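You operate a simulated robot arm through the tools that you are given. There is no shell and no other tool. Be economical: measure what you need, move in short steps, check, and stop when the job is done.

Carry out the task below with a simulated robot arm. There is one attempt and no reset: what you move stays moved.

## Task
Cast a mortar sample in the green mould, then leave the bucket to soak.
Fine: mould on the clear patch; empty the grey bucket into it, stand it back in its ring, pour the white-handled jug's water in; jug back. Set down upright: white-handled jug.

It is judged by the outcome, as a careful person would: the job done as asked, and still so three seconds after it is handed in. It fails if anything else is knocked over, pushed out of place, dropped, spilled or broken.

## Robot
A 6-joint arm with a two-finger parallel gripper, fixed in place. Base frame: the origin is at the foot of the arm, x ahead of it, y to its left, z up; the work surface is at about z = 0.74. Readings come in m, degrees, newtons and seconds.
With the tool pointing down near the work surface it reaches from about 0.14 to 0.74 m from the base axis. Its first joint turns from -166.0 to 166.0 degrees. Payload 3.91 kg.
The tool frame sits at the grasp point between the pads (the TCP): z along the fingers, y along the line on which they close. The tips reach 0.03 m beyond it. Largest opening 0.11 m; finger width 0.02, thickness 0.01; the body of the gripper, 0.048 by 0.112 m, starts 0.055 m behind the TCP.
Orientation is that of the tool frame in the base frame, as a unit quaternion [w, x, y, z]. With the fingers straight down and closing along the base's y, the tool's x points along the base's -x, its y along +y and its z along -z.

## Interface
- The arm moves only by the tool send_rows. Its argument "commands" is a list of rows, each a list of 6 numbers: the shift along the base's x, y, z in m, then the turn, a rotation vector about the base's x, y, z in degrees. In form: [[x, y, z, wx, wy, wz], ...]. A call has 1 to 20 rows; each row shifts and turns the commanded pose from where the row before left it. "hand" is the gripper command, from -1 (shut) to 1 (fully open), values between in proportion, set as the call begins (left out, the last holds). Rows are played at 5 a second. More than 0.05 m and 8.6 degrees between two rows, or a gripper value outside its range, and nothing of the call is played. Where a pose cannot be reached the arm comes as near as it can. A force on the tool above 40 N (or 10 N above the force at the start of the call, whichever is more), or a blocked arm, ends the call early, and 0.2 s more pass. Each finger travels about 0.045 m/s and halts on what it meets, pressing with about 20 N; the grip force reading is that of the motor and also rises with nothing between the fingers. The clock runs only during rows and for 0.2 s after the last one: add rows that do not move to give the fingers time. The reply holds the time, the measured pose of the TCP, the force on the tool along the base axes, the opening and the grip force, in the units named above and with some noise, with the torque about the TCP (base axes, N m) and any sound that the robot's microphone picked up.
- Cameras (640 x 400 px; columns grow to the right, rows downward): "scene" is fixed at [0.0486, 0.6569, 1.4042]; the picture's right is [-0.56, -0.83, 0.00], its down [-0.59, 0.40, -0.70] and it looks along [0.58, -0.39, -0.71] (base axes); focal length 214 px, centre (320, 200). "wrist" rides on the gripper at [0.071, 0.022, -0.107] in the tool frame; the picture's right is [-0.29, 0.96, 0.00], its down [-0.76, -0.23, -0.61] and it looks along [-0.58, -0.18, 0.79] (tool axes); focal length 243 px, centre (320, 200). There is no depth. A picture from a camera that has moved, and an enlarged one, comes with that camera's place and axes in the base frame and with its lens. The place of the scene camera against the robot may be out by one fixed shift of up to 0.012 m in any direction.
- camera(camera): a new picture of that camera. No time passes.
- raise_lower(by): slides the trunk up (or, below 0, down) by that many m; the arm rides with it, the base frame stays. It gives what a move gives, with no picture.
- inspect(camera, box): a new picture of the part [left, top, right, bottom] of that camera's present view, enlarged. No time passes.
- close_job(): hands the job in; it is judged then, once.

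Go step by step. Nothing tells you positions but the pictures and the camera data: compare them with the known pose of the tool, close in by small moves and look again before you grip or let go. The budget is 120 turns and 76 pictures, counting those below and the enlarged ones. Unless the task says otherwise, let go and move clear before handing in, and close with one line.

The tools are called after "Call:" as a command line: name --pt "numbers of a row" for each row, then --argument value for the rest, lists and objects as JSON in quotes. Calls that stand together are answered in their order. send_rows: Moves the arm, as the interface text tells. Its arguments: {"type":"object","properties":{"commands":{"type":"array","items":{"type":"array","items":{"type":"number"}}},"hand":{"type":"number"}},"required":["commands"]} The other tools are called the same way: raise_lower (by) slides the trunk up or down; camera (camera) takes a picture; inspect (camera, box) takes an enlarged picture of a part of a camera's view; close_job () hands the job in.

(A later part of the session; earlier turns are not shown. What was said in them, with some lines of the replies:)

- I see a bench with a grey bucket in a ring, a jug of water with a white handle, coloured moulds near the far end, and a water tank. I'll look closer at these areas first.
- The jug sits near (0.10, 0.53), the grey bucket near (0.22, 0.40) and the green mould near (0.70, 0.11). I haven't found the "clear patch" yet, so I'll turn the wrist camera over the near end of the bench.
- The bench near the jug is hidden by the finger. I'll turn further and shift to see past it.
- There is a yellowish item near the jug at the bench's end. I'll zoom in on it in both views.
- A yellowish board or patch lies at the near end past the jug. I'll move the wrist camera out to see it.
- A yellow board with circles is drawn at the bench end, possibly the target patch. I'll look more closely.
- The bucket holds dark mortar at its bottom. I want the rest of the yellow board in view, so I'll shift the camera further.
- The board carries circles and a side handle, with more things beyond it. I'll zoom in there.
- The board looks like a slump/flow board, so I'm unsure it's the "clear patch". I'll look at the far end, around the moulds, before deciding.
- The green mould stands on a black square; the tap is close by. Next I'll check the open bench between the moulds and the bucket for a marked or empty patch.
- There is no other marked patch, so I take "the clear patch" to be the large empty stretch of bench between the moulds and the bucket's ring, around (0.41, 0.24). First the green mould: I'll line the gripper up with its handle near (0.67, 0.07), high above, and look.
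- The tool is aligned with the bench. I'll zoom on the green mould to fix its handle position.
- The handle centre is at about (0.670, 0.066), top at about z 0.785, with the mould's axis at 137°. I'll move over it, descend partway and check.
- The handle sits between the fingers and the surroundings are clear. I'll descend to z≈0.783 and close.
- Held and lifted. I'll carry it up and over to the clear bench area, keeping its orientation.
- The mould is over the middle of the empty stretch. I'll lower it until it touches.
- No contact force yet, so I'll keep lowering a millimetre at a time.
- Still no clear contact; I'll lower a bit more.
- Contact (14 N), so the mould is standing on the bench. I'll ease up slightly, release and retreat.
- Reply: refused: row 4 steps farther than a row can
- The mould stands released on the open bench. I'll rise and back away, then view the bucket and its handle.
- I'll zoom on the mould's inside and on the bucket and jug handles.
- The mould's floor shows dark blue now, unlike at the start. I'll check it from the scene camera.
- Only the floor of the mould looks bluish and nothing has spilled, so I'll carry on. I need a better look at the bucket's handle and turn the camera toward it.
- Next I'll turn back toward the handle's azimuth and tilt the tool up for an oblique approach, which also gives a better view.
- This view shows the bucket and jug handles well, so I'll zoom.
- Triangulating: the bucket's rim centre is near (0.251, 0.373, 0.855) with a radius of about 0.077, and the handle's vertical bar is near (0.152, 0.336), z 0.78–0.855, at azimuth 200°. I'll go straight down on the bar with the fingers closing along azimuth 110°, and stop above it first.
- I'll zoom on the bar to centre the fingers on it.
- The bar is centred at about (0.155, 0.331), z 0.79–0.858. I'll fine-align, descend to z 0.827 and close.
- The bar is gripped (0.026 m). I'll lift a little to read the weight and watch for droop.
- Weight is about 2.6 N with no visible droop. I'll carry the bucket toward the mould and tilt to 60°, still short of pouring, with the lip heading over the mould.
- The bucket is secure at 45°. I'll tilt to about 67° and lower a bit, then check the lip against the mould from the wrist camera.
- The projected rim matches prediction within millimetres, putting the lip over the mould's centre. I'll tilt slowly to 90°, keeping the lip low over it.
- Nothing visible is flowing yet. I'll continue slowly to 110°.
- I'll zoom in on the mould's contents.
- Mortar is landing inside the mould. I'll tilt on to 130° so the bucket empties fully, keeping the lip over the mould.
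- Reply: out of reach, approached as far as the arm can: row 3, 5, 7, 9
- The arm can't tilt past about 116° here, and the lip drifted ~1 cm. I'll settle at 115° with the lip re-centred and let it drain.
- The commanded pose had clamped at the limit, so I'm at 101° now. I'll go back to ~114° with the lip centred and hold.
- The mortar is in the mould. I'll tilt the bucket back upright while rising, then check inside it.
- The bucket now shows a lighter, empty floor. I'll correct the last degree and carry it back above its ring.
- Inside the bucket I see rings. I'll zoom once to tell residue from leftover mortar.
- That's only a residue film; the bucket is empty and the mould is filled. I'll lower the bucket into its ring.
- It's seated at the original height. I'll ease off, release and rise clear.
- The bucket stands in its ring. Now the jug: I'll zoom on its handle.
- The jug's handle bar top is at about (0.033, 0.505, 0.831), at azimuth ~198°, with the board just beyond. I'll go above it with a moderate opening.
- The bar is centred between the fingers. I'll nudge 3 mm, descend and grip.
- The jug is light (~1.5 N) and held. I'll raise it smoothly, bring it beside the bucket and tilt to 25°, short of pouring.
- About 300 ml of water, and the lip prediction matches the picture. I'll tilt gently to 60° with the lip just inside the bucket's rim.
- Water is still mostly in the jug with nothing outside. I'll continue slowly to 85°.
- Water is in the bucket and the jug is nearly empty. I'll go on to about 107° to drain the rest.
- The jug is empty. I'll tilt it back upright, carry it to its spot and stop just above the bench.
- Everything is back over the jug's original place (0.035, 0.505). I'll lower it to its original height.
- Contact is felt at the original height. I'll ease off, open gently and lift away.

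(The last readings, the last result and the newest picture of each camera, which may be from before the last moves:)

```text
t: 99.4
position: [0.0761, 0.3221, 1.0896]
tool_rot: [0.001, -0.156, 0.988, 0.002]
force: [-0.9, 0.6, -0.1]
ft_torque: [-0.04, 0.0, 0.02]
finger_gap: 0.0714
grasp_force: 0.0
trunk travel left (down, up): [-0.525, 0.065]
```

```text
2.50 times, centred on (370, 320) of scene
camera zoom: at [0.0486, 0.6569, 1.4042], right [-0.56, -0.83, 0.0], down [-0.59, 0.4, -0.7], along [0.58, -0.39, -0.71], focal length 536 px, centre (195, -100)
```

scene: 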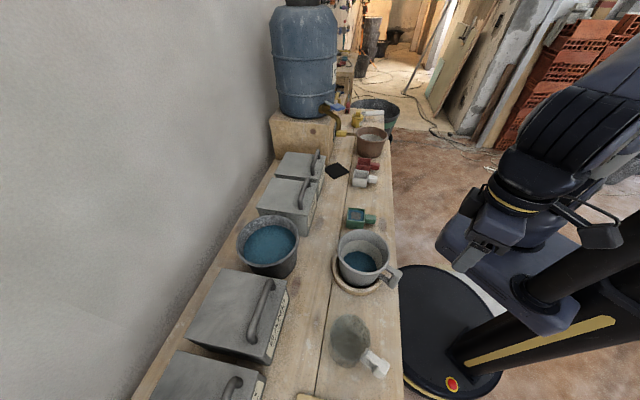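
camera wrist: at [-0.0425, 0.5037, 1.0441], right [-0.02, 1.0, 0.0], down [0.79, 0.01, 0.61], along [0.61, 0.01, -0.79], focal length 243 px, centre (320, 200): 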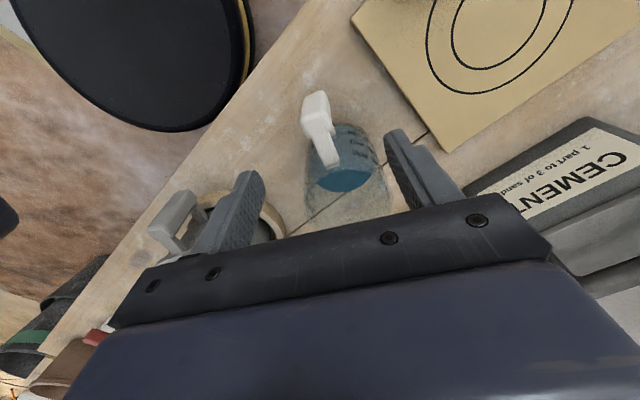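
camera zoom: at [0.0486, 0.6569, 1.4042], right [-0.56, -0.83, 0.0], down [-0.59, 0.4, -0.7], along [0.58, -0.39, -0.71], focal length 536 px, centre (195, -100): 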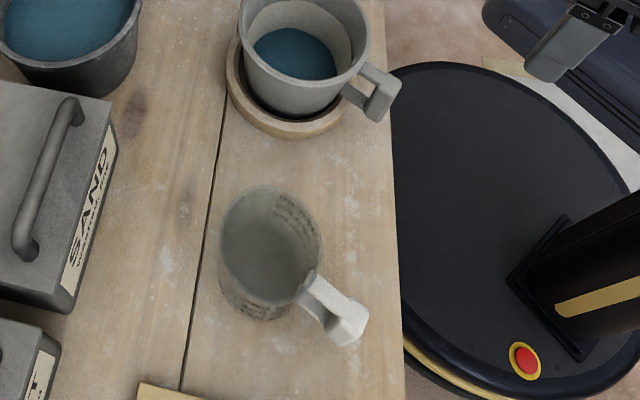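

The mould is on the clear bench with the mortar in it, the bucket stands in its ring with the water, the jug is back upright, and the arm is clear. I'm handing in.

Call:
close_job

```text
The job is handed in.
```

I cast the mortar in the green mould on the open stretch of bench and stood the bucket back in its ring to soak in the jug's water. The empty jug is upright back in its place. No patch was marked "clear", so I took that open stretch to be it; the mould also shows some blue, apparently liquid, around the mortar that was there before I poured.
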